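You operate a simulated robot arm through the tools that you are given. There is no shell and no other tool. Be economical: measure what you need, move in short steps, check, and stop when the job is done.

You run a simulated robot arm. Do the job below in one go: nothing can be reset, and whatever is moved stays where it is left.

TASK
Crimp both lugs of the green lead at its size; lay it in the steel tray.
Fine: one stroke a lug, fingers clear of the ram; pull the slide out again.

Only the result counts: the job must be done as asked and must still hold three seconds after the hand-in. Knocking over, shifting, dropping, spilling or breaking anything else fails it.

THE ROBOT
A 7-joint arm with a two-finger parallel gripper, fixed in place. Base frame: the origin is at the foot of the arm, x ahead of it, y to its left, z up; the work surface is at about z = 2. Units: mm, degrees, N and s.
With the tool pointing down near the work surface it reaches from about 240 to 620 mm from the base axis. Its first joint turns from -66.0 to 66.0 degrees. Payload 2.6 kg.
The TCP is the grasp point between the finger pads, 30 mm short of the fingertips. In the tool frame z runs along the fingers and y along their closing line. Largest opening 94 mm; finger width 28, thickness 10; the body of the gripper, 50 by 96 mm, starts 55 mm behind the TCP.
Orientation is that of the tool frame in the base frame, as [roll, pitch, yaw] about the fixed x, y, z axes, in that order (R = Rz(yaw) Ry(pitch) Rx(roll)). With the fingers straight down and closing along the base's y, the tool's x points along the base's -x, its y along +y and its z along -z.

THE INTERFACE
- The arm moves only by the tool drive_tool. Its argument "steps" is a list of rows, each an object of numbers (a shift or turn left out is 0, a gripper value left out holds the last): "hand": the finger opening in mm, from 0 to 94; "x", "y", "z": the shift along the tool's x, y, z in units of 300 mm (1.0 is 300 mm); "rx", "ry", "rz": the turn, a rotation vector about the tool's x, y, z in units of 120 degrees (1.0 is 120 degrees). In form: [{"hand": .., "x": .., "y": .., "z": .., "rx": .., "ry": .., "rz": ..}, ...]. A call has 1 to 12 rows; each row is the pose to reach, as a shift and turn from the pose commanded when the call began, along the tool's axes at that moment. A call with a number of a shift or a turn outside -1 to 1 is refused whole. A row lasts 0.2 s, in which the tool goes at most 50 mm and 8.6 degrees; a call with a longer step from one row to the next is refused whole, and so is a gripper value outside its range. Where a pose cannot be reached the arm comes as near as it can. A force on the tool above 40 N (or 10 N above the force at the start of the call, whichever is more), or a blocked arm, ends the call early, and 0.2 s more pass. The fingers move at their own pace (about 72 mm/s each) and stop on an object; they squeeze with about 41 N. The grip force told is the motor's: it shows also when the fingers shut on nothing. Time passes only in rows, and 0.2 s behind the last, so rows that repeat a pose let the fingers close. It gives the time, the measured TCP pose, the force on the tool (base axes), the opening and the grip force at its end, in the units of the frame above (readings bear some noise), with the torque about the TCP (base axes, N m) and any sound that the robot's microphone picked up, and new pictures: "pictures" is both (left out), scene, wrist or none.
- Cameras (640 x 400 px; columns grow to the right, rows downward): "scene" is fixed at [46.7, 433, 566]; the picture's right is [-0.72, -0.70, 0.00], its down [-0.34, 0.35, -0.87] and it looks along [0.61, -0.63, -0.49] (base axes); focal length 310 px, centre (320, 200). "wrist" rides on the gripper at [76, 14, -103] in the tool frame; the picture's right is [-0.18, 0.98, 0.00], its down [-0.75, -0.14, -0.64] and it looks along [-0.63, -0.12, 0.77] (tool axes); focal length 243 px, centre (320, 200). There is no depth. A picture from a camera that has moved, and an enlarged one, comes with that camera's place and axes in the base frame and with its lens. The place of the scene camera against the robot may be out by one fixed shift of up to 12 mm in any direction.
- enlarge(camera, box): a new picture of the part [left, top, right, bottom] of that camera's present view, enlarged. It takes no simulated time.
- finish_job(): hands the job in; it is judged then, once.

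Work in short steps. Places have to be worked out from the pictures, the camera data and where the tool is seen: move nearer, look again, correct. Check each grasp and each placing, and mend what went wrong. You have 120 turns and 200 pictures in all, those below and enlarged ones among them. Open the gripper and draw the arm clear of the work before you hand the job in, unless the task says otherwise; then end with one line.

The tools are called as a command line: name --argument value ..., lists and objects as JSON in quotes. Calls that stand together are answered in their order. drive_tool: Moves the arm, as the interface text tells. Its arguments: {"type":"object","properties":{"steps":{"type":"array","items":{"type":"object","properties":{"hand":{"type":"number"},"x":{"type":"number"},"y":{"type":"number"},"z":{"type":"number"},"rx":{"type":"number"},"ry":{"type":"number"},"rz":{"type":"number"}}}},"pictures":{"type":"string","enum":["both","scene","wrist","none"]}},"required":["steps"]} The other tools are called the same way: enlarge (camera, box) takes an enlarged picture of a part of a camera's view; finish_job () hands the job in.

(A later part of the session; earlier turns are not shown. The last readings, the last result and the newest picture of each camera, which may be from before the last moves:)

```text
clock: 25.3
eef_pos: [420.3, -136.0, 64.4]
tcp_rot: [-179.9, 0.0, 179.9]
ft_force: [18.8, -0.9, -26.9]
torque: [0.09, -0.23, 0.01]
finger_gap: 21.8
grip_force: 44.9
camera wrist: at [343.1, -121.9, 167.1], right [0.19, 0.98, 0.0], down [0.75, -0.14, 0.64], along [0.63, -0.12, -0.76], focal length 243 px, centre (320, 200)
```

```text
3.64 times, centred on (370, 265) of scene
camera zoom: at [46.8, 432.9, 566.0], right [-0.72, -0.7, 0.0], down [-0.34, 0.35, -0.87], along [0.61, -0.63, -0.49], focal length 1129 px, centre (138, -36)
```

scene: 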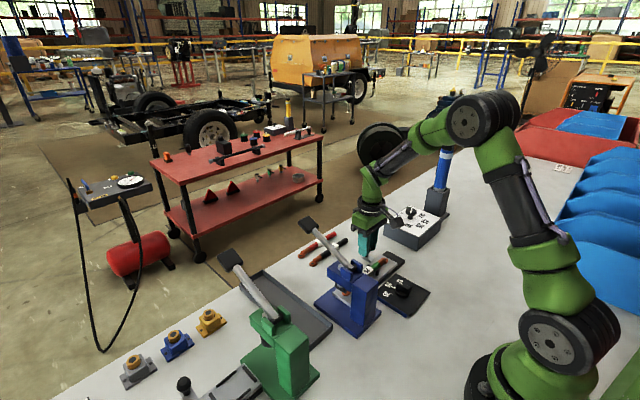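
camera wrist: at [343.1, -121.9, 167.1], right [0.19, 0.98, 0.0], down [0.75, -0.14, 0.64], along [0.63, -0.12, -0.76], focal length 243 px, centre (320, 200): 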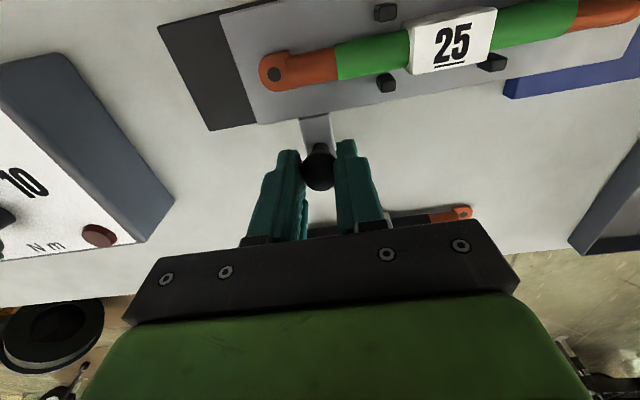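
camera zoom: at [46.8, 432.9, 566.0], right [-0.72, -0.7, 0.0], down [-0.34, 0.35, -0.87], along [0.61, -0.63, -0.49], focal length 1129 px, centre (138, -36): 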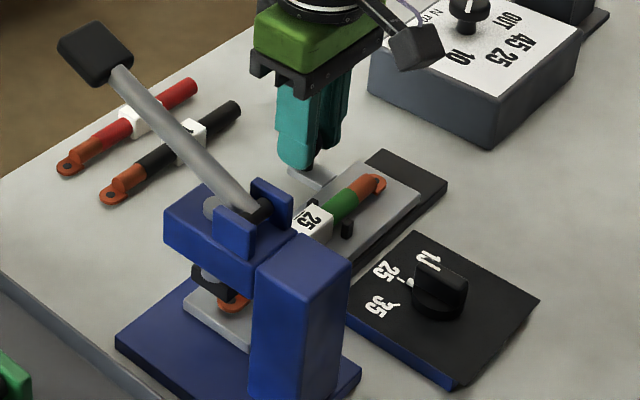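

The slide travels well (38 mm so far) and the lug is entering under the ram. I continue with a small relief of the down-pull.

drive_tool --steps '[{"y": 0.02, "z": 0.004, "x": -0.003}, {"y": 0.045, "z": 0.005, "x": -0.004}, {"y": 0.07, "z": 0.005, "x": -0.004}, {"y": 0.09, "z": 0.005, "x": -0.004}, {"y": 0.09, "z": 0.005, "x": -0.004}]' --pictures "both"

enlarge --camera "scene" --box '[310, 230, 410, 310]'

```text
clock: 26.5
eef_pos: [421.4, -110.7, 63.6]
tcp_rot: [-179.9, 0.2, 179.8]
ft_force: [-9.0, -0.2, 6.2]
torque: [0.03, 0.19, -0.05]
finger_gap: 21.8
grip_force: 44.7
camera wrist: at [343.2, -95.6, 167.2], right [0.19, 0.98, 0.0], down [0.75, -0.14, 0.64], along [0.63, -0.12, -0.77], focal length 243 px, centre (320, 200)
```

scene: 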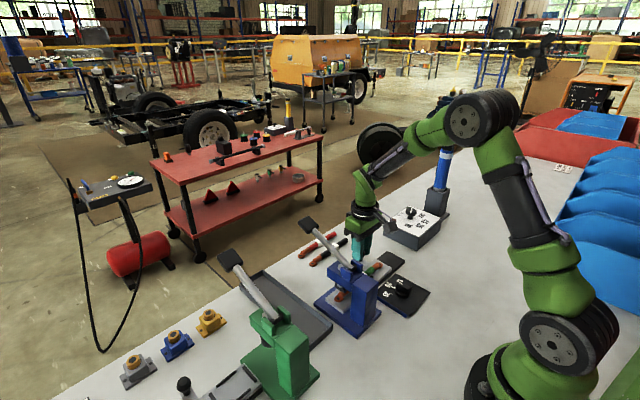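
wrist: 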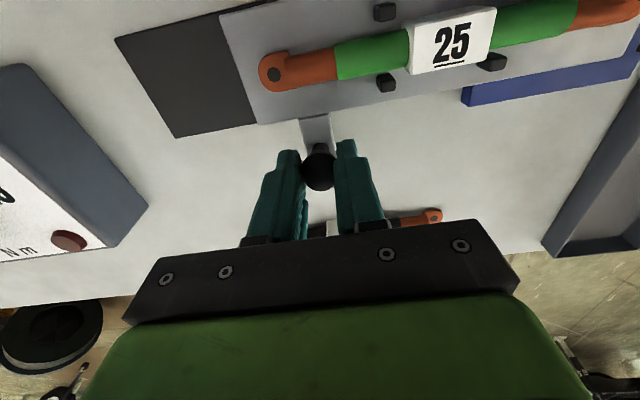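

```text
5.00 times, centred on (360, 270) of scene
camera zoom: at [46.6, 433.0, 566.0], right [-0.72, -0.7, 0.0], down [-0.34, 0.35, -0.87], along [0.61, -0.63, -0.49], focal length 1552 px, centre (120, -150)
```

zoom: 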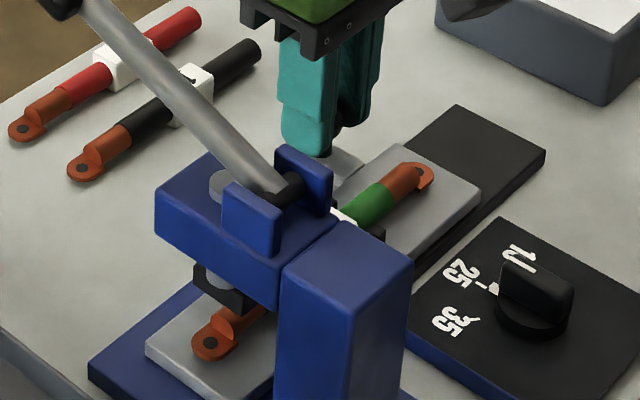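

The lug palm has passed through and the barrel is coming under the shoe. I push on gently to find the stop.

drive_tool --steps '[{"y": 0.015}, {"y": 0.03}, {"y": 0.045}, {"y": 0.06}, {"y": 0.06}]' --pictures "both"

enlarge --camera "scene" --box '[310, 230, 410, 310]'

```text
clock: 27.5
eef_pos: [421.3, -100.9, 63.6]
tcp_rot: [-179.4, 0.2, 179.4]
ft_force: [-0.6, -0.3, 1.1]
torque: [0.54, -0.36, 0.08]
finger_gap: 21.9
grip_force: 45.3
stopped in row 4: the force on the tool passed its limit at 41 N (the readings are from after the stop); the commanded pose is now the measured one
camera wrist: at [343.7, -83.3, 166.8], right [0.19, 0.98, -0.01], down [0.75, -0.14, 0.64], along [0.63, -0.13, -0.76], focal length 243 px, centre (320, 200)
```

scene: 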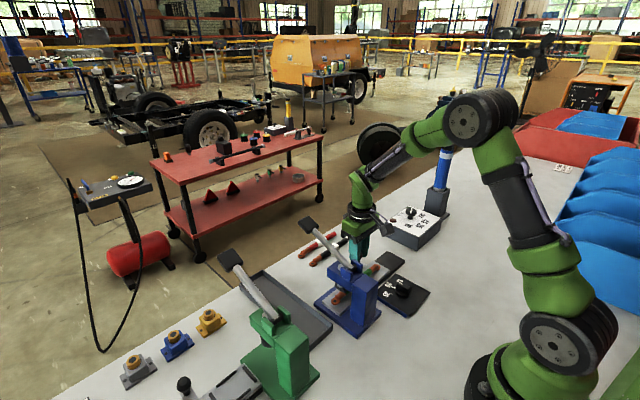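
wrist: 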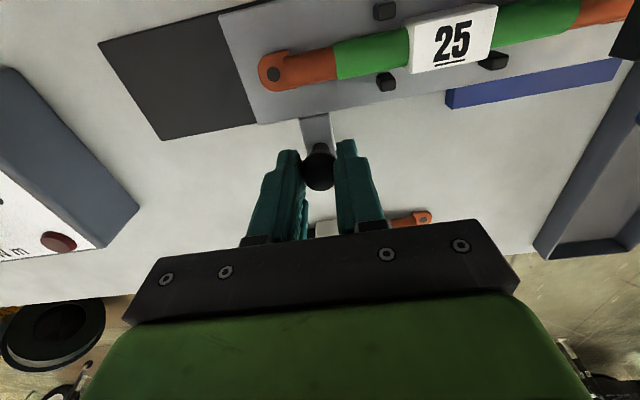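

```text
5.00 times, centred on (360, 270) of scene
camera zoom: at [46.7, 433.0, 566.0], right [-0.72, -0.7, 0.0], down [-0.34, 0.35, -0.87], along [0.61, -0.63, -0.49], focal length 1552 px, centre (120, -150)
```

zoom: 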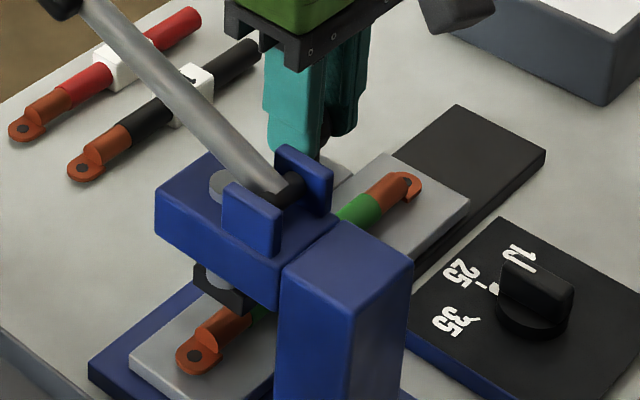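

The slide met its stop at about 74 mm travel; projection puts the barrel centre under the shoe. I release the knob and rise to z≈260.

drive_tool --steps '[{"hand": 46}, {"hand": 46}, {"z": -0.1}, {"z": -0.25}, {"z": -0.4}, {"z": -0.55}, {"z": -0.66}, {"z": -0.66}]' --pictures "both"

enlarge --camera "scene" --box '[290, 210, 410, 310]'

enlarge --camera "wrist" --box '[280, 0, 520, 180]'

```text
clock: 29.3
eef_pos: [420.5, -98.3, 261.1]
tcp_rot: [-179.4, 0.1, 179.4]
ft_force: [0.5, 0.3, 0.3]
torque: [0.02, 0.02, 0.0]
finger_gap: 46.1
grip_force: 0.0
camera wrist: at [344.1, -82.1, 364.1], right [0.19, 0.98, -0.01], down [0.75, -0.14, 0.64], along [0.63, -0.13, -0.76], focal length 243 px, centre (320, 200)
```

scene: 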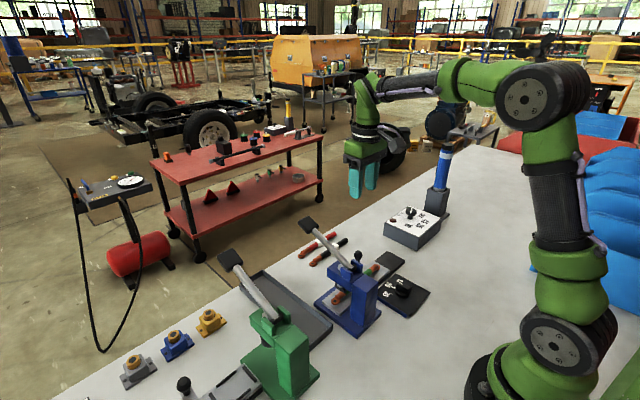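
wrist: 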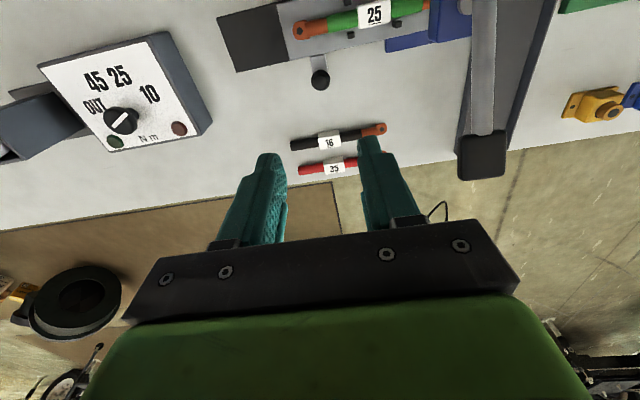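

```text
4.00 times, centred on (350, 260) of scene
camera zoom: at [46.7, 433.0, 566.0], right [-0.72, -0.7, 0.0], down [-0.34, 0.35, -0.87], along [0.61, -0.63, -0.49], focal length 1242 px, centre (200, -40)
```

zoom: 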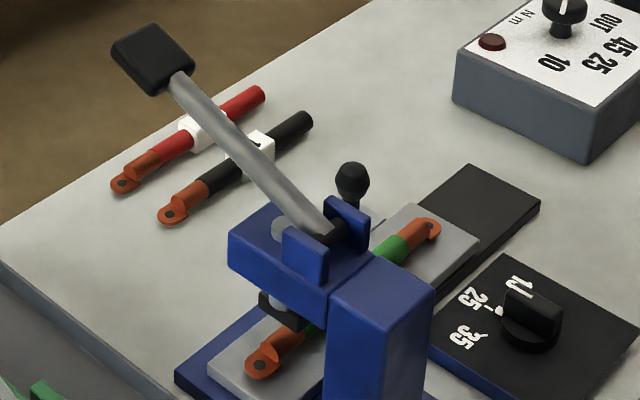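

```text
2.22 times, centred on (400, 90) of wrist
camera zoom: at [344.1, -82.1, 364.1], right [0.19, 0.98, -0.01], down [0.75, -0.14, 0.64], along [0.63, -0.13, -0.76], focal length 539 px, centre (142, 444)
```

zoom: 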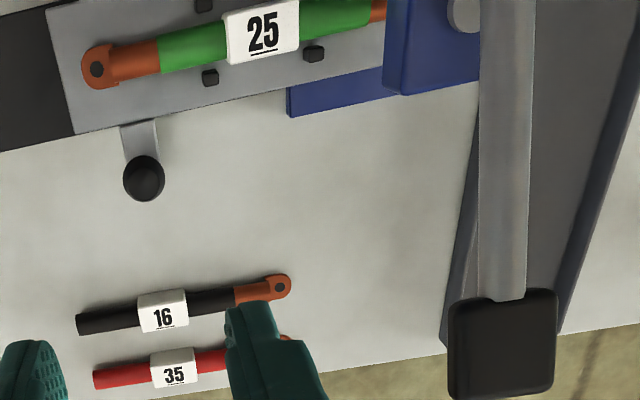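

The lead stays in place. The lever pad is at about (469, 29, 183), pivoting near (344, 31, 124). I close the fingers and go above the pad.

drive_tool --steps '[{"hand": 0, "x": -0.06, "y": 0.11}, {"x": -0.11, "y": 0.24}, {"x": -0.17, "y": 0.36}, {"x": -0.172, "y": 0.424}, {"x": -0.172, "y": 0.424}]' --pictures "both"

enlarge --camera "scene" --box '[250, 150, 410, 310]'

```text
clock: 30.5
eef_pos: [473.1, 28.4, 260.1]
tcp_rot: [-179.4, 0.1, 179.6]
ft_force: [-0.7, -0.8, -0.6]
torque: [0.01, 0.01, 0.04]
finger_gap: 0.0
grip_force: 33.0
camera wrist: at [396.5, 45.3, 362.8], right [0.19, 0.98, -0.01], down [0.75, -0.14, 0.64], along [0.63, -0.13, -0.76], focal length 243 px, centre (320, 200)
```

scene: 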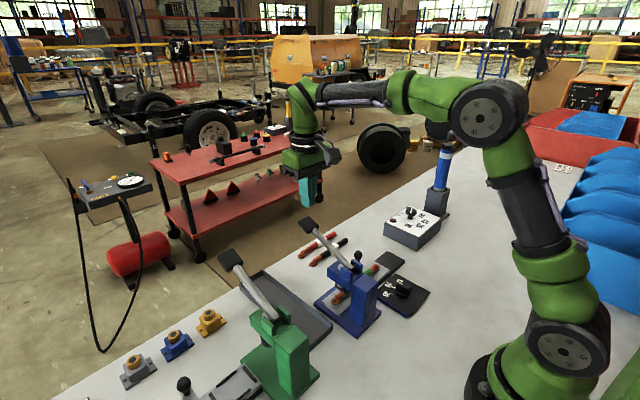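
wrist: 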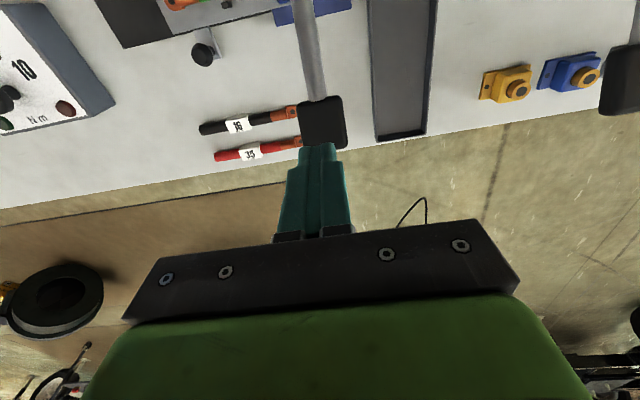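

```text
2.50 times, centred on (330, 230) of scene
camera zoom: at [46.7, 433.0, 566.0], right [-0.72, -0.7, 0.0], down [-0.34, 0.35, -0.87], along [0.61, -0.63, -0.49], focal length 776 px, centre (295, 125)
```

zoom: 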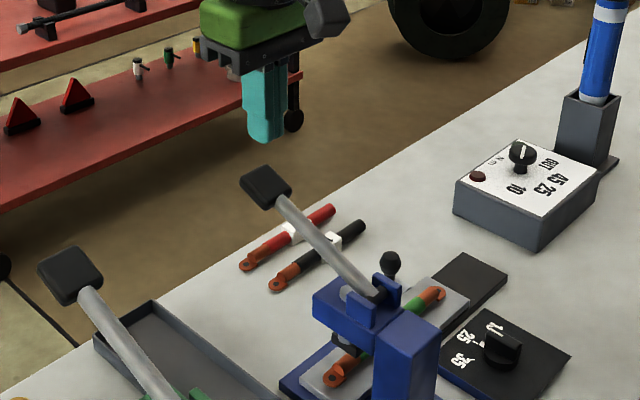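

The fingers are over the pad. I press straight down in 15 mm rows, guarded by the force limit.

drive_tool --steps '[{"z": 0.06}, {"z": 0.11}, {"z": 0.16}, {"z": 0.21}, {"z": 0.26}, {"z": 0.31}, {"z": 0.31}]' --pictures "scene"

enlarge --camera "scene" --box '[250, 180, 410, 310]'

```text
clock: 32.1
eef_pos: [473.9, 28.9, 166.3]
tcp_rot: [-179.4, 0.0, 179.4]
ft_force: [-0.9, 1.8, 2.0]
torque: [0.06, 0.01, 0.0]
finger_gap: 0.0
grip_force: 33.6
```

scene: 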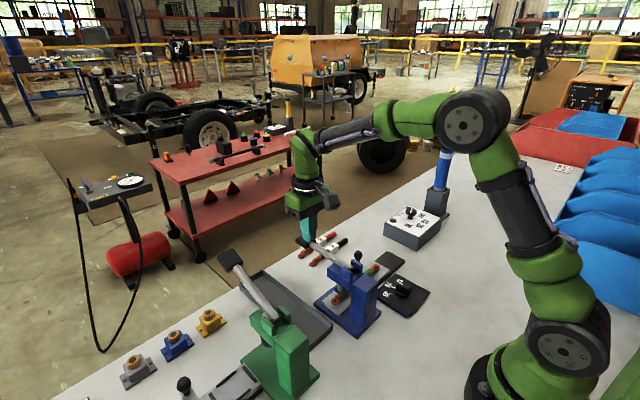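

```text
3.08 times, centred on (330, 245) of scene
camera zoom: at [46.7, 433.0, 566.0], right [-0.72, -0.7, 0.0], down [-0.34, 0.35, -0.87], along [0.61, -0.63, -0.49], focal length 955 px, centre (289, 62)
```

zoom: 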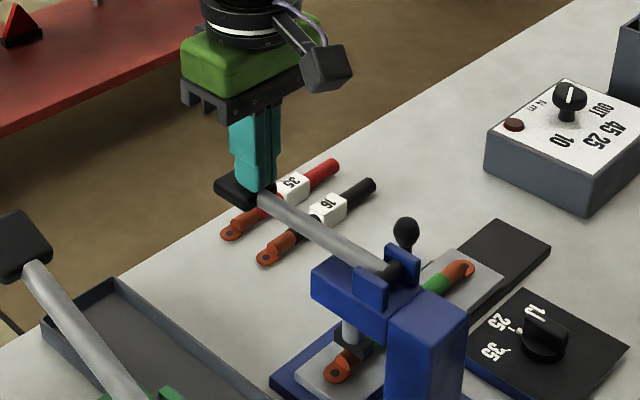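

The lever moves easily and the ram is coming down. I continue, drifting a few mm outward to stay on the pad.

drive_tool --steps '[{"z": 0.03, "x": -0.01}, {"z": 0.06, "x": -0.02}, {"z": 0.09, "x": -0.02}, {"z": 0.12, "x": -0.02}, {"z": 0.15, "x": -0.02}, {"z": 0.15, "x": -0.02}]' --pictures "scene"

enlarge --camera "scene" --box '[270, 200, 410, 310]'

```text
clock: 33.2
eef_pos: [482.8, 27.9, 134.3]
tcp_rot: [-179.5, 0.9, 179.3]
ft_force: [0.0, -0.6, 5.5]
torque: [0.02, 0.08, -0.04]
finger_gap: 0.0
grip_force: 33.3
stopped in row 5: the force on the tool passed its limit at 49 N (the readings are from after the stop); the commanded pose is now the measured one
```

scene: 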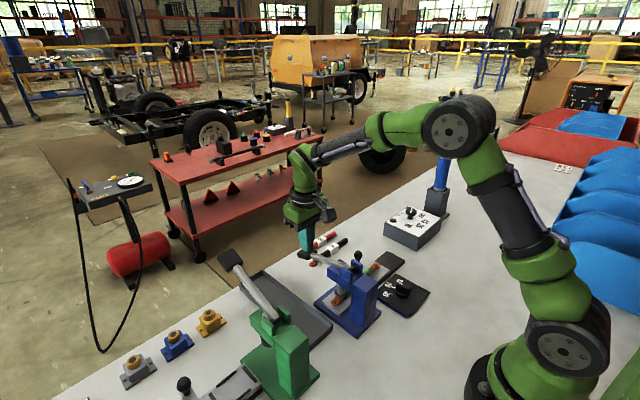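

```text
3.64 times, centred on (340, 255) of scene
camera zoom: at [46.6, 433.0, 566.0], right [-0.72, -0.7, 0.0], down [-0.34, 0.35, -0.87], along [0.61, -0.63, -0.49], focal length 1129 px, centre (247, 0)
```

zoom: 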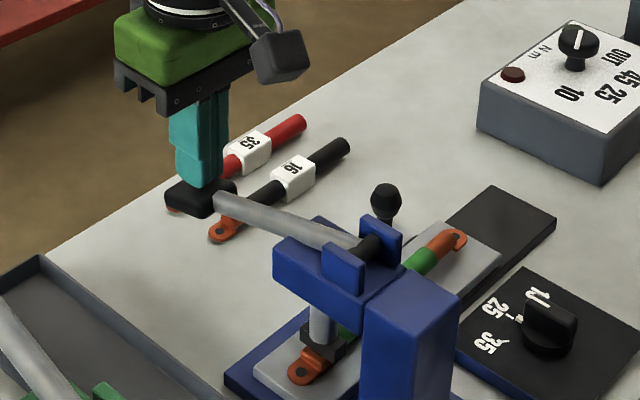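

It stopped at 49 N with the ram on the barrel, and no sound was heard. I press again from here to see whether it yields further.

drive_tool --steps '[{"z": 0.02}, {"z": 0.04}, {"z": 0.06}, {"z": 0.08}, {"z": 0.08}]' --pictures "scene"

enlarge --camera "scene" --box '[270, 200, 410, 310]'

```text
clock: 33.7
eef_pos: [486.3, 26.9, 133.3]
tcp_rot: [-179.5, 1.7, 179.3]
ft_force: [-0.9, -0.4, 4.4]
torque: [-0.01, 0.08, -0.02]
finger_gap: 0.0
grip_force: 32.8
stopped in row 2: the force on the tool passed its limit at 47 N (the readings are from after the stop); the commanded pose is now the measured one
```

scene: 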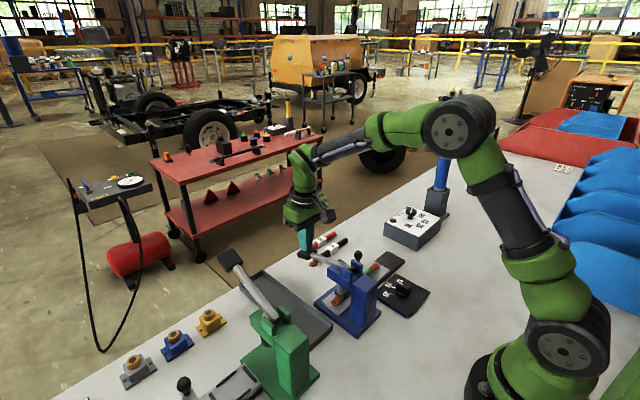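

```text
3.64 times, centred on (340, 255) of scene
camera zoom: at [46.6, 433.0, 566.0], right [-0.72, -0.7, 0.0], down [-0.34, 0.35, -0.87], along [0.61, -0.63, -0.49], focal length 1129 px, centre (247, 0)
```

zoom: 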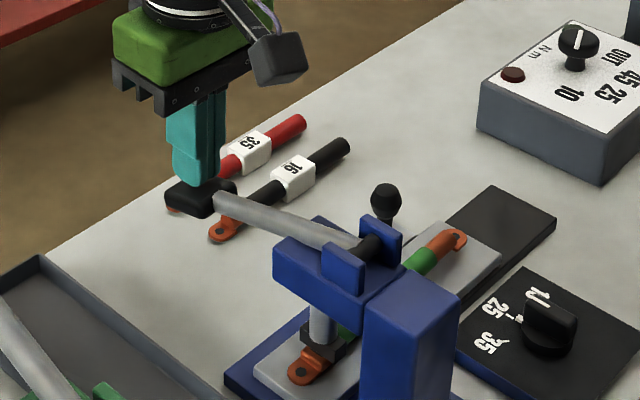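

It didn't yield any more: the stroke is at its bottom. I rise and see whether the lever returns and how the barrel looks.

drive_tool --steps '[{"z": -0.05}, {"z": -0.12}, {"z": -0.2}, {"z": -0.3}, {"z": -0.4}, {"z": -0.45}]' --pictures "scene"

enlarge --camera "scene" --box '[270, 200, 410, 310]'

enlarge --camera "scene" --box '[320, 270, 370, 310]'

```text
clock: 35.1
eef_pos: [480.6, 27.5, 267.3]
tcp_rot: [-179.4, 1.7, 179.4]
ft_force: [-0.4, 0.3, -0.4]
torque: [0.01, 0.03, 0.03]
finger_gap: 0.3
grip_force: 33.2
```

scene: 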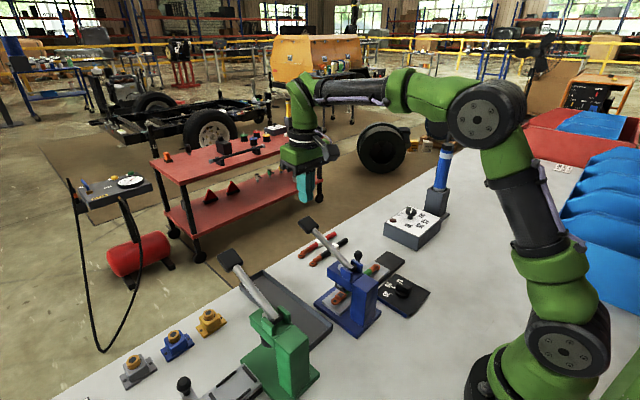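

```text
3.64 times, centred on (340, 255) of scene
camera zoom: at [46.7, 433.0, 566.0], right [-0.72, -0.7, 0.0], down [-0.34, 0.35, -0.87], along [0.61, -0.63, -0.49], focal length 1129 px, centre (247, 0)
```

zoom: 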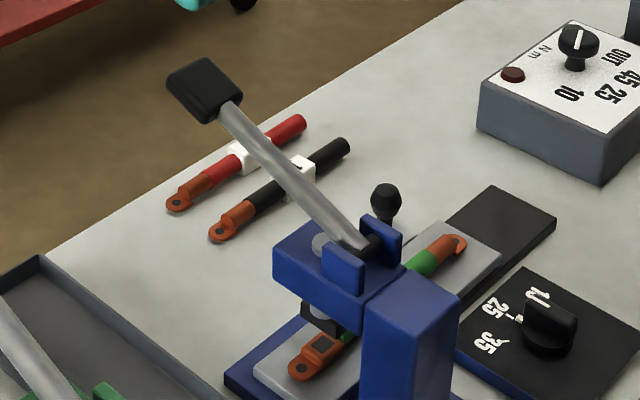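

```text
10.00 times, centred on (345, 290) of scene
camera zoom: at [46.7, 433.0, 566.0], right [-0.72, -0.7, 0.0], down [-0.34, 0.35, -0.87], along [0.61, -0.63, -0.49], focal length 3105 px, centre (70, -700)
```

zoom: 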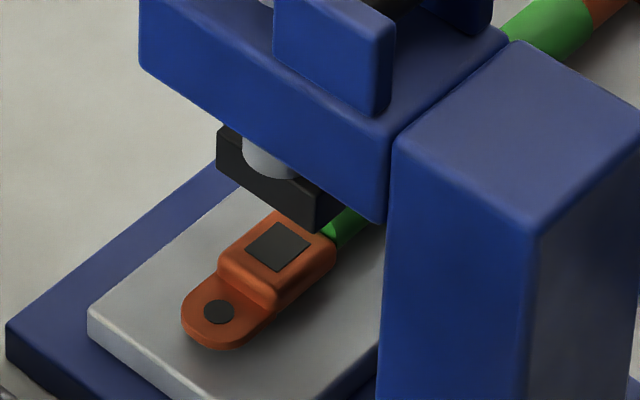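

Clean crimp with a dark imprint, and the lever springs back. Now back to the knob at (421, -101), levelling the tool's small tilt on the way.

drive_tool --steps '[{"x": 0.06, "y": -0.12, "ry": 0.014, "rx": -0.005}, {"x": 0.12, "y": -0.24, "ry": 0.014, "rx": -0.005}, {"x": 0.18, "y": -0.36, "ry": 0.014, "rx": -0.005, "hand": 46}, {"x": 0.199, "y": -0.427, "ry": 0.014, "rx": -0.005, "z": 0.1}, {"x": 0.199, "y": -0.427, "ry": 0.014, "rx": -0.005, "z": 0.25}, {"x": 0.199, "y": -0.427, "ry": 0.014, "rx": -0.005, "z": 0.4}, {"x": 0.199, "y": -0.427, "ry": 0.014, "rx": -0.005, "z": 0.4}]' --pictures "wrist"

enlarge --camera "wrist" --box '[200, 0, 440, 200]'

```text
clock: 36.7
eef_pos: [421.8, -101.0, 144.5]
tcp_rot: [179.9, -0.1, 179.3]
ft_force: [0.4, -0.2, -0.7]
torque: [-0.01, -0.02, -0.03]
finger_gap: 46.0
grip_force: 0.0
camera wrist: at [345.1, -85.4, 247.7], right [0.2, 0.98, 0.0], down [0.75, -0.15, 0.64], along [0.63, -0.12, -0.77], focal length 243 px, centre (320, 200)
```

wrist: 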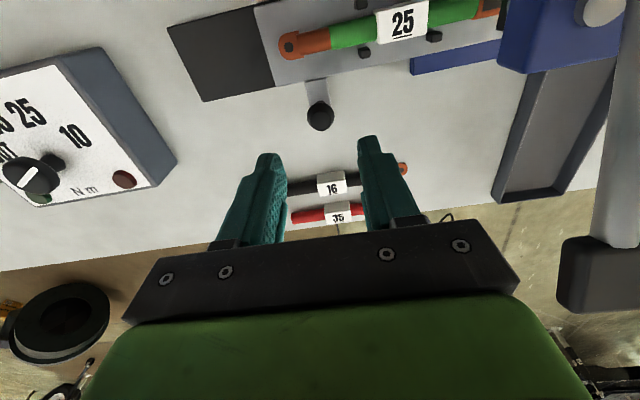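

```text
2.00 times, centred on (320, 100) of wrist
camera zoom: at [345.1, -85.4, 247.7], right [0.2, 0.98, 0.0], down [0.75, -0.15, 0.64], along [0.63, -0.12, -0.77], focal length 485 px, centre (320, 400)
```

zoom: 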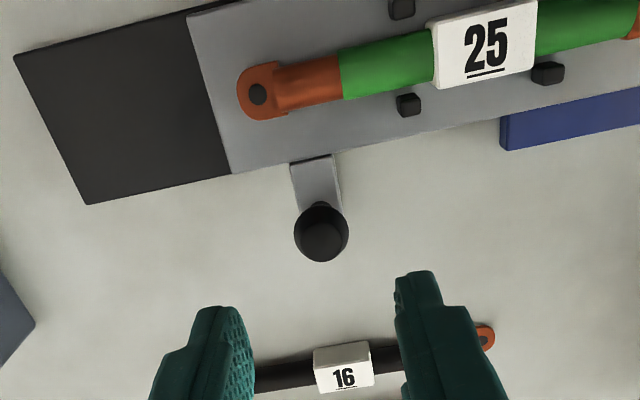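

Same relative view as the first knob grasp. I descend, grip, and pull the slide out along -y.

drive_tool --steps '[{"z": 0.1, "x": 0.001}, {"z": 0.2, "x": 0.001}, {"z": 0.268, "x": 0.001}, {"z": 0.268, "x": 0.001, "hand": 0}, {"z": 0.268, "x": 0.001, "hand": 0}, {"z": 0.268, "x": 0.001, "hand": 0}]' --pictures "none"

drive_tool --steps '[{"y": -0.025}, {"y": -0.05}, {"y": -0.075}, {"y": -0.1}, {"y": -0.125}, {"y": -0.125}]' --pictures "wrist"

```text
clock: 38.1
eef_pos: [421.7, -99.8, 64.7]
tcp_rot: [179.9, 0.0, 179.3]
ft_force: [0.7, -3.3, -3.5]
torque: [-0.14, -1.0, -0.09]
finger_gap: 21.8
grip_force: 44.8
```

```text
clock: 39.5
eef_pos: [421.8, -135.4, 65.1]
tcp_rot: [179.9, -0.1, 179.4]
ft_force: [20.7, 0.8, -31.3]
torque: [-0.1, -0.46, -0.04]
finger_gap: 21.6
grip_force: 45.3
camera wrist: at [346.1, -121.2, 168.6], right [0.19, 0.98, 0.0], down [0.75, -0.15, 0.64], along [0.63, -0.12, -0.77], focal length 243 px, centre (320, 200)
```

wrist: 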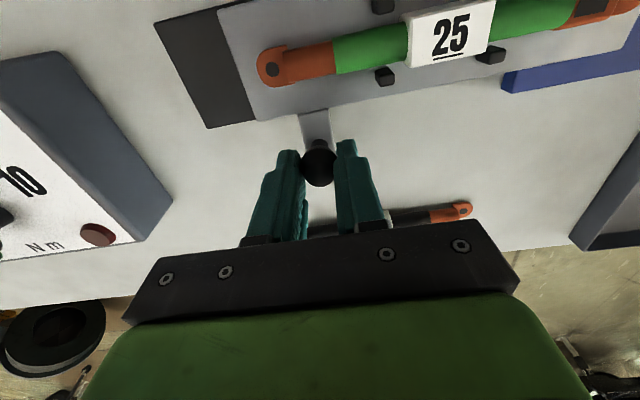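

The slide follows. I pull the remaining ~38 mm until its outer stop.

drive_tool --steps '[{"y": -0.025, "z": 0.005, "x": -0.004}, {"y": -0.05, "z": 0.006, "x": -0.004}, {"y": -0.075, "z": 0.006, "x": -0.004}, {"y": -0.1, "z": 0.006, "x": -0.004}, {"y": -0.12, "z": 0.006, "x": -0.004}, {"y": -0.135, "z": 0.006, "x": -0.004}, {"y": -0.135, "z": 0.006, "x": -0.004}]' --pictures "wrist"

```text
clock: 41.1
eef_pos: [423.9, -175.3, 64.5]
tcp_rot: [179.6, -0.2, 179.4]
ft_force: [-21.1, 15.6, 31.7]
torque: [-0.06, 0.35, 0.01]
finger_gap: 21.9
grip_force: 45.1
camera wrist: at [346.6, -160.3, 168.3], right [0.2, 0.98, 0.01], down [0.75, -0.16, 0.64], along [0.63, -0.12, -0.77], focal length 243 px, centre (320, 200)
```

wrist: 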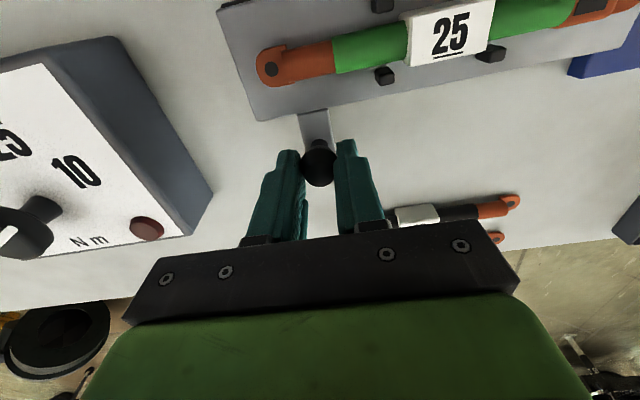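

The slide is fully out again. I release, rise, and go above the lead's tag with the fingers turned to close along x.

drive_tool --steps '[{"hand": 46}, {"hand": 46}, {"z": -0.1}, {"z": -0.25}, {"z": -0.3, "x": 0.06, "y": 0.06}, {"z": -0.3, "x": 0.12, "y": 0.15}, {"z": -0.3, "x": 0.183, "y": 0.227, "hand": 34}, {"z": -0.3, "x": 0.183, "y": 0.227, "rz": -0.07}, {"z": -0.3, "x": 0.183, "y": 0.227, "rz": -0.14}, {"z": -0.3, "x": 0.183, "y": 0.227, "rz": -0.21}, {"z": -0.3, "x": 0.183, "y": 0.227, "rz": -0.28}, {"z": -0.3, "x": 0.183, "y": 0.227, "rz": -0.35}]' --pictures "none"

drive_tool --steps '[{"rz": -0.07}, {"rz": -0.14}, {"rz": -0.21}, {"rz": -0.28}, {"rz": -0.35}, {"rz": -0.405}, {"rz": -0.405}]' --pictures "both"

enlarge --camera "wrist" --box '[200, 0, 440, 200]'

```text
clock: 43.7
eef_pos: [368.7, -109.0, 154.5]
tcp_rot: [179.9, 0.0, -138.6]
ft_force: [0.4, 0.6, 0.7]
torque: [0.0, 0.04, 0.0]
finger_gap: 33.9
grip_force: 0.1
```

```text
clock: 45.3
eef_pos: [369.7, -107.5, 154.1]
tcp_rot: [179.8, 0.2, -89.9]
ft_force: [-0.6, 0.6, 0.3]
torque: [-0.01, -0.01, 0.0]
finger_gap: 33.9
grip_force: 0.0
camera wrist: at [354.4, -184.4, 257.2], right [-0.98, 0.18, 0.0], down [0.14, 0.75, 0.64], along [0.12, 0.63, -0.77], focal length 243 px, centre (320, 200)
```

scene: 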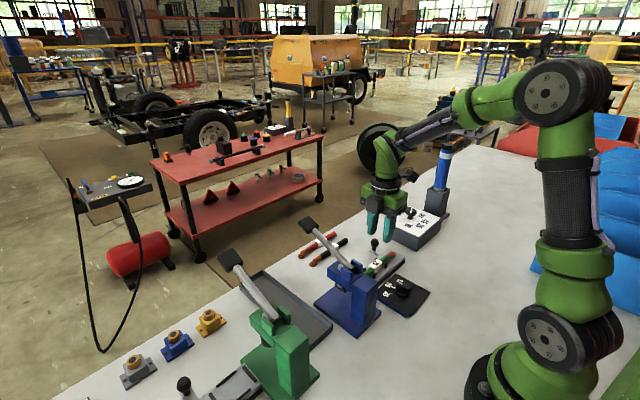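
wrist: 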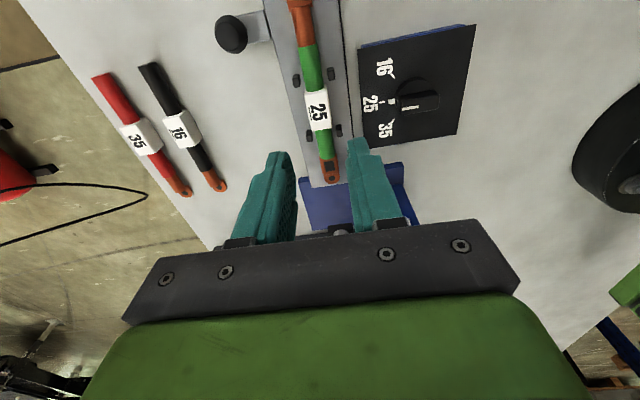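

```text
2.00 times, centred on (320, 100) of wrist
camera zoom: at [354.4, -184.4, 257.2], right [-0.98, 0.18, 0.0], down [0.14, 0.75, 0.64], along [0.12, 0.63, -0.77], focal length 485 px, centre (320, 400)
```

zoom: 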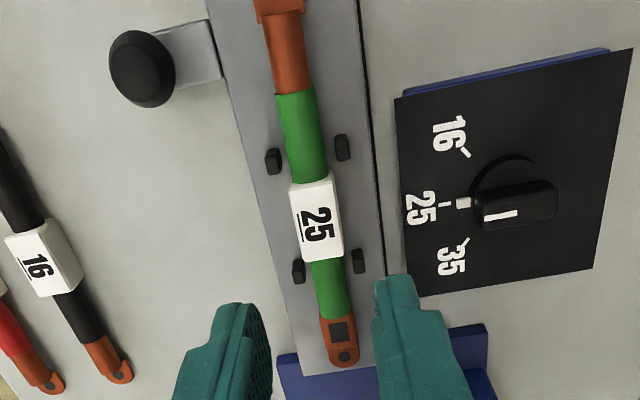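

The tag is at (370, -108), between the fingers. I descend to z≈60 and grip.

drive_tool --steps '[{"z": 0.1}, {"z": 0.2}, {"z": 0.3, "y": -0.001}, {"z": 0.313, "y": -0.001}, {"z": 0.313, "hand": 0, "y": -0.001}, {"z": 0.313, "hand": 0, "y": -0.001}, {"z": 0.313, "hand": 0, "y": -0.001}]' --pictures "none"

drive_tool --steps '[{"z": -0.05}, {"z": -0.15}, {"z": -0.3}, {"z": -0.3, "rz": 0.07}, {"z": -0.3, "rz": 0.14}, {"z": -0.3, "rz": 0.21}, {"z": -0.3, "rz": 0.28}, {"z": -0.3, "rz": 0.35}, {"z": -0.3, "rz": 0.42}, {"z": -0.3, "rz": 0.49}, {"z": -0.3, "rz": 0.56}, {"z": -0.3, "rz": 0.63}]' --pictures "wrist"

```text
clock: 46.9
eef_pos: [369.2, -108.0, 61.7]
tcp_rot: [179.9, 0.3, -90.1]
ft_force: [-0.2, 0.1, 0.3]
torque: [0.0, 0.02, 0.03]
finger_gap: 19.2
grip_force: 41.2
```

```text
clock: 49.5
eef_pos: [369.1, -108.9, 150.0]
tcp_rot: [179.8, 0.0, -166.0]
ft_force: [-0.7, 0.0, -0.5]
torque: [-0.05, -0.01, -0.01]
finger_gap: 19.1
grip_force: 40.8
camera wrist: at [291.5, -113.2, 253.8], right [-0.06, 1.0, 0.0], down [0.77, 0.05, 0.64], along [0.64, 0.04, -0.77], focal length 243 px, centre (320, 200)
```

wrist: 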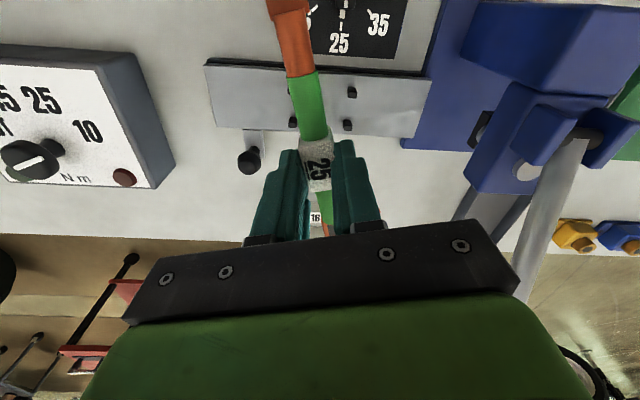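

Rotating on to yaw +90 to bring the other lug towards the press.

drive_tool --steps '[{"rz": 0.07}, {"rz": 0.14}, {"rz": 0.21}, {"rz": 0.28}, {"rz": 0.35}, {"rz": 0.42}, {"rz": 0.49}, {"rz": 0.56}, {"rz": 0.63}, {"rz": 0.7}, {"rz": 0.77}, {"rz": 0.84}]' --pictures "none"

drive_tool --steps '[{"rz": 0.027}, {"rz": 0.027}]' --pictures "both"

enlarge --camera "wrist" --box '[200, 0, 440, 200]'

```text
clock: 52.1
eef_pos: [369.6, -108.4, 150.8]
tcp_rot: [-179.9, -0.1, 93.3]
ft_force: [0.4, -0.1, -1.1]
torque: [-0.02, 0.01, 0.01]
finger_gap: 18.9
grip_force: 41.2
```

```text
clock: 52.7
eef_pos: [369.5, -108.7, 151.5]
tcp_rot: [-179.9, -0.2, 90.2]
ft_force: [-0.4, 0.2, -1.9]
torque: [0.01, 0.0, 0.0]
finger_gap: 19.4
grip_force: 40.9
camera wrist: at [382.6, -32.3, 254.1], right [0.98, -0.18, 0.0], down [-0.14, -0.76, 0.64], along [-0.12, -0.63, -0.77], focal length 243 px, centre (320, 200)
```

scene: 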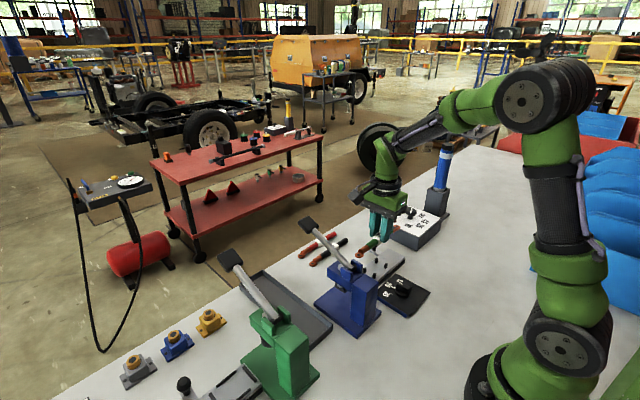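
wrist: 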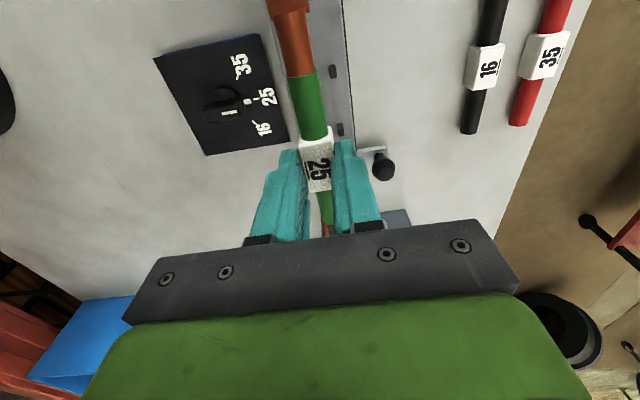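

```text
2.00 times, centred on (320, 100) of wrist
camera zoom: at [382.6, -32.3, 254.1], right [0.98, -0.18, 0.0], down [-0.14, -0.76, 0.64], along [-0.12, -0.63, -0.77], focal length 485 px, centre (320, 400)
```

zoom: 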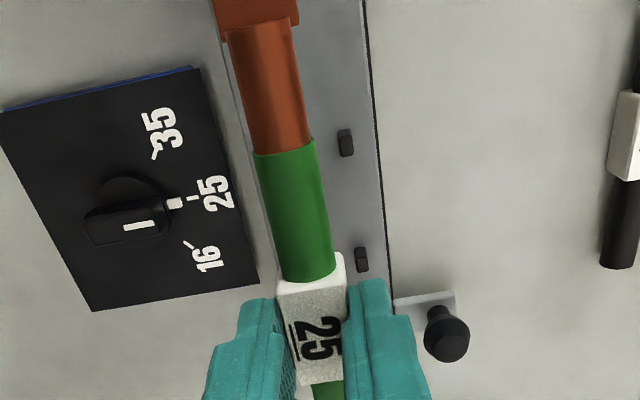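

The uncrimped lug now faces the press. I lower between the pegs to just above contact, then slowly.

drive_tool --steps '[{"z": 0.1, "x": 0.003}, {"z": 0.2, "x": 0.003}, {"z": 0.28, "x": 0.003}, {"z": 0.29, "x": 0.003}]' --pictures "wrist"

enlarge --camera "wrist" --box '[200, 0, 440, 200]'

```text
clock: 53.7
eef_pos: [370.2, -109.0, 62.3]
tcp_rot: [-180.0, -0.1, 90.3]
ft_force: [-0.4, -0.7, -1.5]
torque: [0.01, 0.02, -0.01]
finger_gap: 19.1
grip_force: 40.4
camera wrist: at [383.0, -31.3, 166.4], right [0.98, -0.18, 0.0], down [-0.14, -0.76, 0.64], along [-0.12, -0.63, -0.77], focal length 243 px, centre (320, 200)
```

wrist: 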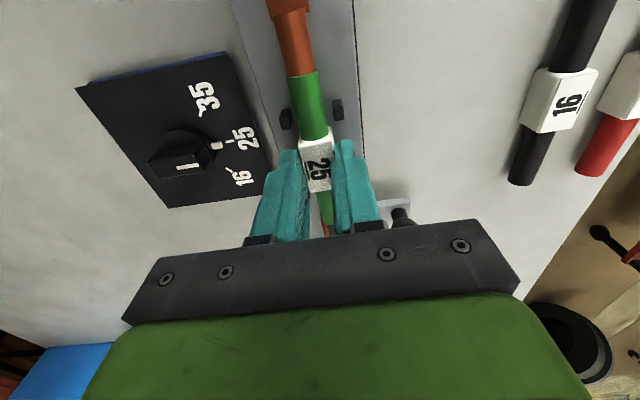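

```text
2.00 times, centred on (320, 100) of wrist
camera zoom: at [383.0, -31.3, 166.4], right [0.98, -0.18, 0.0], down [-0.14, -0.76, 0.64], along [-0.12, -0.63, -0.77], focal length 485 px, centre (320, 400)
```

zoom: 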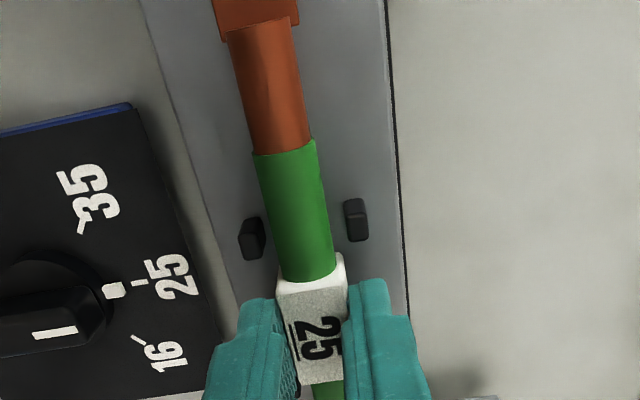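

Peg-to-tag relation matches the first placement. I lower to contact.

drive_tool --steps '[{"z": 0.008}, {"z": 0.016}, {"z": 0.022}, {"z": 0.028}]' --pictures "none"

drive_tool --steps '[{"hand": 34}, {"hand": 34}, {"z": -0.1}, {"z": -0.2}, {"z": -0.3}, {"z": -0.3}]' --pictures "both"

enlarge --camera "wrist" --box '[200, 0, 440, 200]'

enlarge --camera "scene" --box '[300, 210, 440, 320]'

```text
clock: 54.4
eef_pos: [371.5, -107.8, 59.7]
tcp_rot: [179.9, -0.2, 90.0]
ft_force: [-1.0, -0.2, 3.8]
torque: [-0.08, 0.05, -0.04]
finger_gap: 19.3
grip_force: 40.7
stopped in row 3: the force on the tool passed its limit at 41 N (the readings are from after the stop); the commanded pose is now the measured one
```

```text
clock: 55.8
eef_pos: [369.7, -108.6, 152.7]
tcp_rot: [179.9, -0.1, 90.1]
ft_force: [-0.1, 0.3, -0.3]
torque: [0.03, 0.01, 0.02]
finger_gap: 33.9
grip_force: 0.1
camera wrist: at [383.7, -32.5, 254.8], right [0.98, -0.18, 0.0], down [-0.14, -0.76, 0.64], along [-0.12, -0.63, -0.77], focal length 243 px, centre (320, 200)
```

scene: 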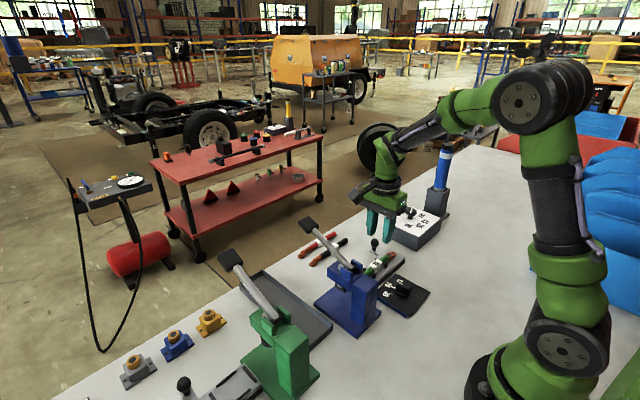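
wrist: 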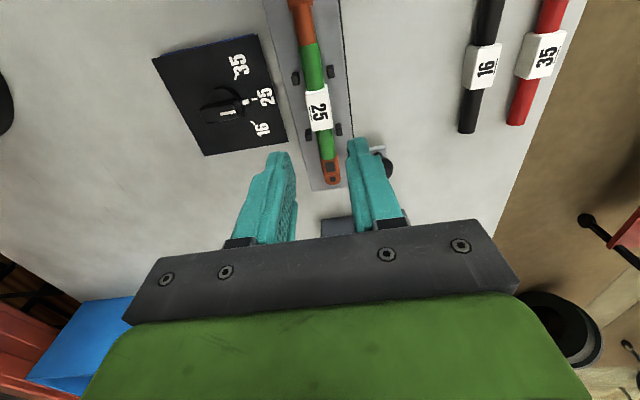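

```text
2.00 times, centred on (320, 100) of wrist
camera zoom: at [383.7, -32.5, 254.8], right [0.98, -0.18, 0.0], down [-0.14, -0.76, 0.64], along [-0.12, -0.63, -0.77], focal length 485 px, centre (320, 400)
```

zoom: 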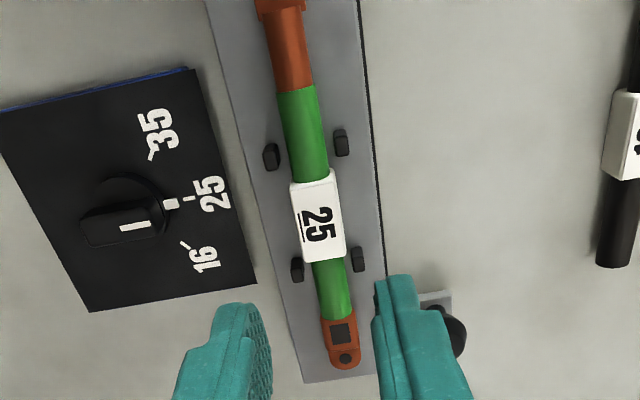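

```text
3.64 times, centred on (370, 265) of scene
camera zoom: at [46.7, 433.0, 566.0], right [-0.72, -0.7, 0.0], down [-0.34, 0.35, -0.87], along [0.61, -0.63, -0.49], focal length 1129 px, centre (138, -36)
```

zoom: 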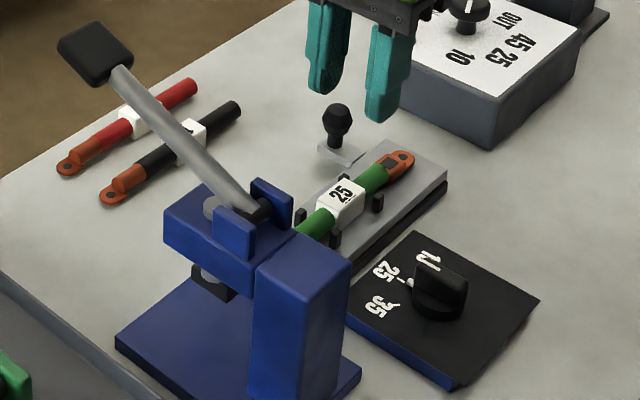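

Placed as before with the uncrimped lug toward the press. Now to the knob with yaw back at 180.

drive_tool --steps '[{"x": -0.05, "y": 0.04, "rz": -0.07, "hand": 46}, {"x": -0.1, "y": 0.08, "rz": -0.14}, {"x": -0.15, "y": 0.12, "rz": -0.21}, {"x": -0.2, "y": 0.16, "rz": -0.28}, {"x": -0.222, "y": 0.173, "rz": -0.35}, {"x": -0.222, "y": 0.173, "rz": -0.42}, {"x": -0.222, "y": 0.173, "rz": -0.49}, {"x": -0.222, "y": 0.173, "rz": -0.56}, {"x": -0.222, "y": 0.173, "rz": -0.63}, {"x": -0.222, "y": 0.173, "rz": -0.7}, {"x": -0.222, "y": 0.173, "rz": -0.75}, {"x": -0.222, "y": 0.173, "rz": -0.75}]' --pictures "wrist"

enlarge --camera "wrist" --box '[200, 0, 440, 200]'

```text
clock: 58.4
eef_pos: [421.6, -174.7, 151.1]
tcp_rot: [179.8, 0.1, -179.8]
ft_force: [0.9, -0.3, 0.3]
torque: [0.02, -0.01, 0.02]
finger_gap: 46.2
grip_force: 0.0
camera wrist: at [345.1, -160.5, 253.5], right [0.18, 0.98, 0.0], down [0.75, -0.14, 0.64], along [0.63, -0.11, -0.77], focal length 243 px, centre (320, 200)
```

wrist: 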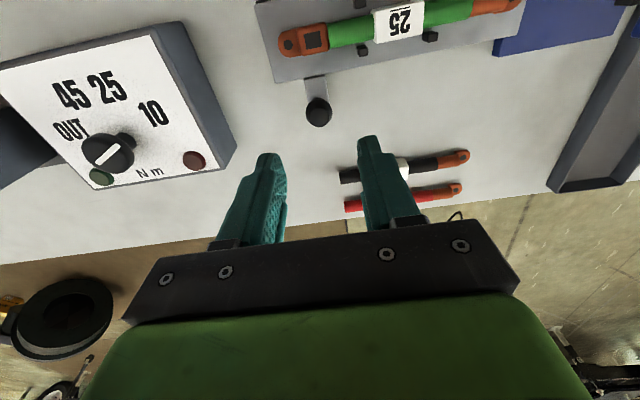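

```text
2.00 times, centred on (320, 100) of wrist
camera zoom: at [345.1, -160.5, 253.5], right [0.18, 0.98, 0.0], down [0.75, -0.14, 0.64], along [0.63, -0.11, -0.77], focal length 485 px, centre (320, 400)
```

zoom: 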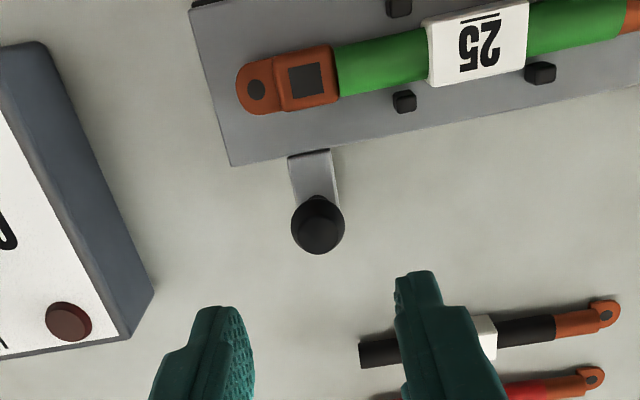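

The knob is where expected. Descend and grip, then push in.

drive_tool --steps '[{"z": 0.1, "x": 0.003}, {"z": 0.2, "x": 0.003}, {"z": 0.288, "x": 0.003}, {"z": 0.288, "x": 0.003, "hand": 0}, {"z": 0.288, "x": 0.003, "hand": 0}, {"z": 0.288, "x": 0.003, "hand": 0}]' --pictures "none"

drive_tool --steps '[{"y": 0.025}, {"y": 0.05, "z": 0.002}, {"y": 0.075, "z": 0.004, "x": -0.002}, {"y": 0.1, "z": 0.005, "x": -0.003}, {"y": 0.125, "z": 0.006, "x": -0.004}, {"y": 0.125, "z": 0.006, "x": -0.004}]' --pictures "none"

```text
clock: 59.8
eef_pos: [421.5, -174.9, 63.4]
tcp_rot: [179.8, 0.1, -180.0]
ft_force: [-1.5, 0.1, -3.4]
torque: [-0.27, -0.97, -0.14]
finger_gap: 21.6
grip_force: 45.0
```

```text
clock: 61.2
eef_pos: [421.7, -137.1, 62.3]
tcp_rot: [179.8, -0.1, 179.9]
ft_force: [-29.0, -1.4, 26.0]
torque: [-0.31, 0.53, -0.01]
finger_gap: 21.7
grip_force: 45.1
```

The slide moves in. I undo half of the relief and push to the stop.

drive_tool --steps '[{"y": 0.02, "z": -0.003, "x": 0.003}, {"y": 0.045, "z": -0.003, "x": 0.003}, {"y": 0.07, "z": -0.003, "x": 0.003}, {"y": 0.09, "z": -0.003, "x": 0.003}, {"y": 0.105, "z": -0.003, "x": 0.003}, {"y": 0.12, "z": -0.003, "x": 0.003}, {"y": 0.135, "z": -0.003, "x": 0.003}, {"y": 0.145, "z": -0.003, "x": 0.003}]' --pictures "scene"

enlarge --camera "scene" --box '[310, 230, 410, 310]'

```text
clock: 63.0
eef_pos: [422.3, -99.4, 64.1]
tcp_rot: [-179.6, 0.4, -179.9]
ft_force: [17.9, -35.2, -28.7]
torque: [0.01, 0.26, 0.06]
finger_gap: 21.7
grip_force: 44.8
```

scene: 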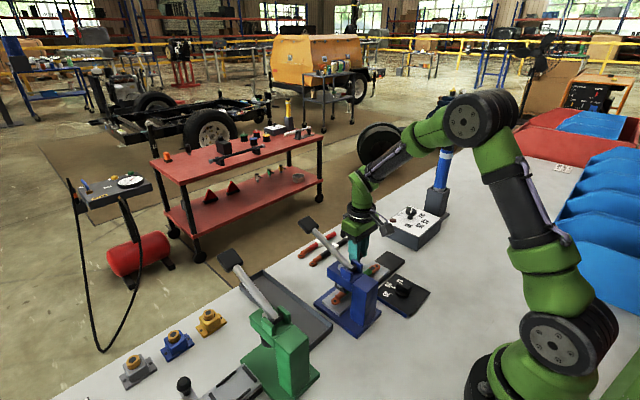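

```text
5.00 times, centred on (360, 270) of scene
camera zoom: at [46.9, 432.9, 566.0], right [-0.72, -0.7, 0.0], down [-0.34, 0.35, -0.87], along [0.61, -0.63, -0.49], focal length 1552 px, centre (120, -150)
```

zoom: 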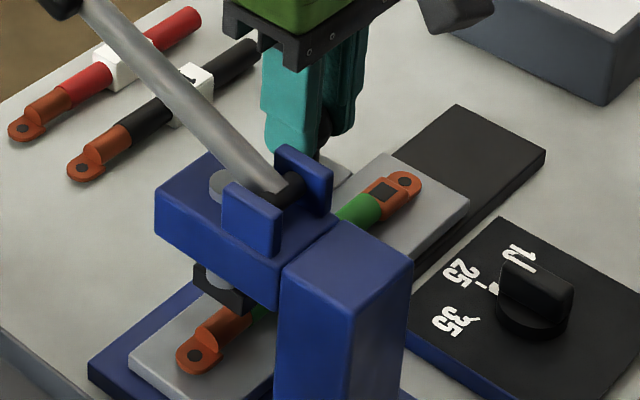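

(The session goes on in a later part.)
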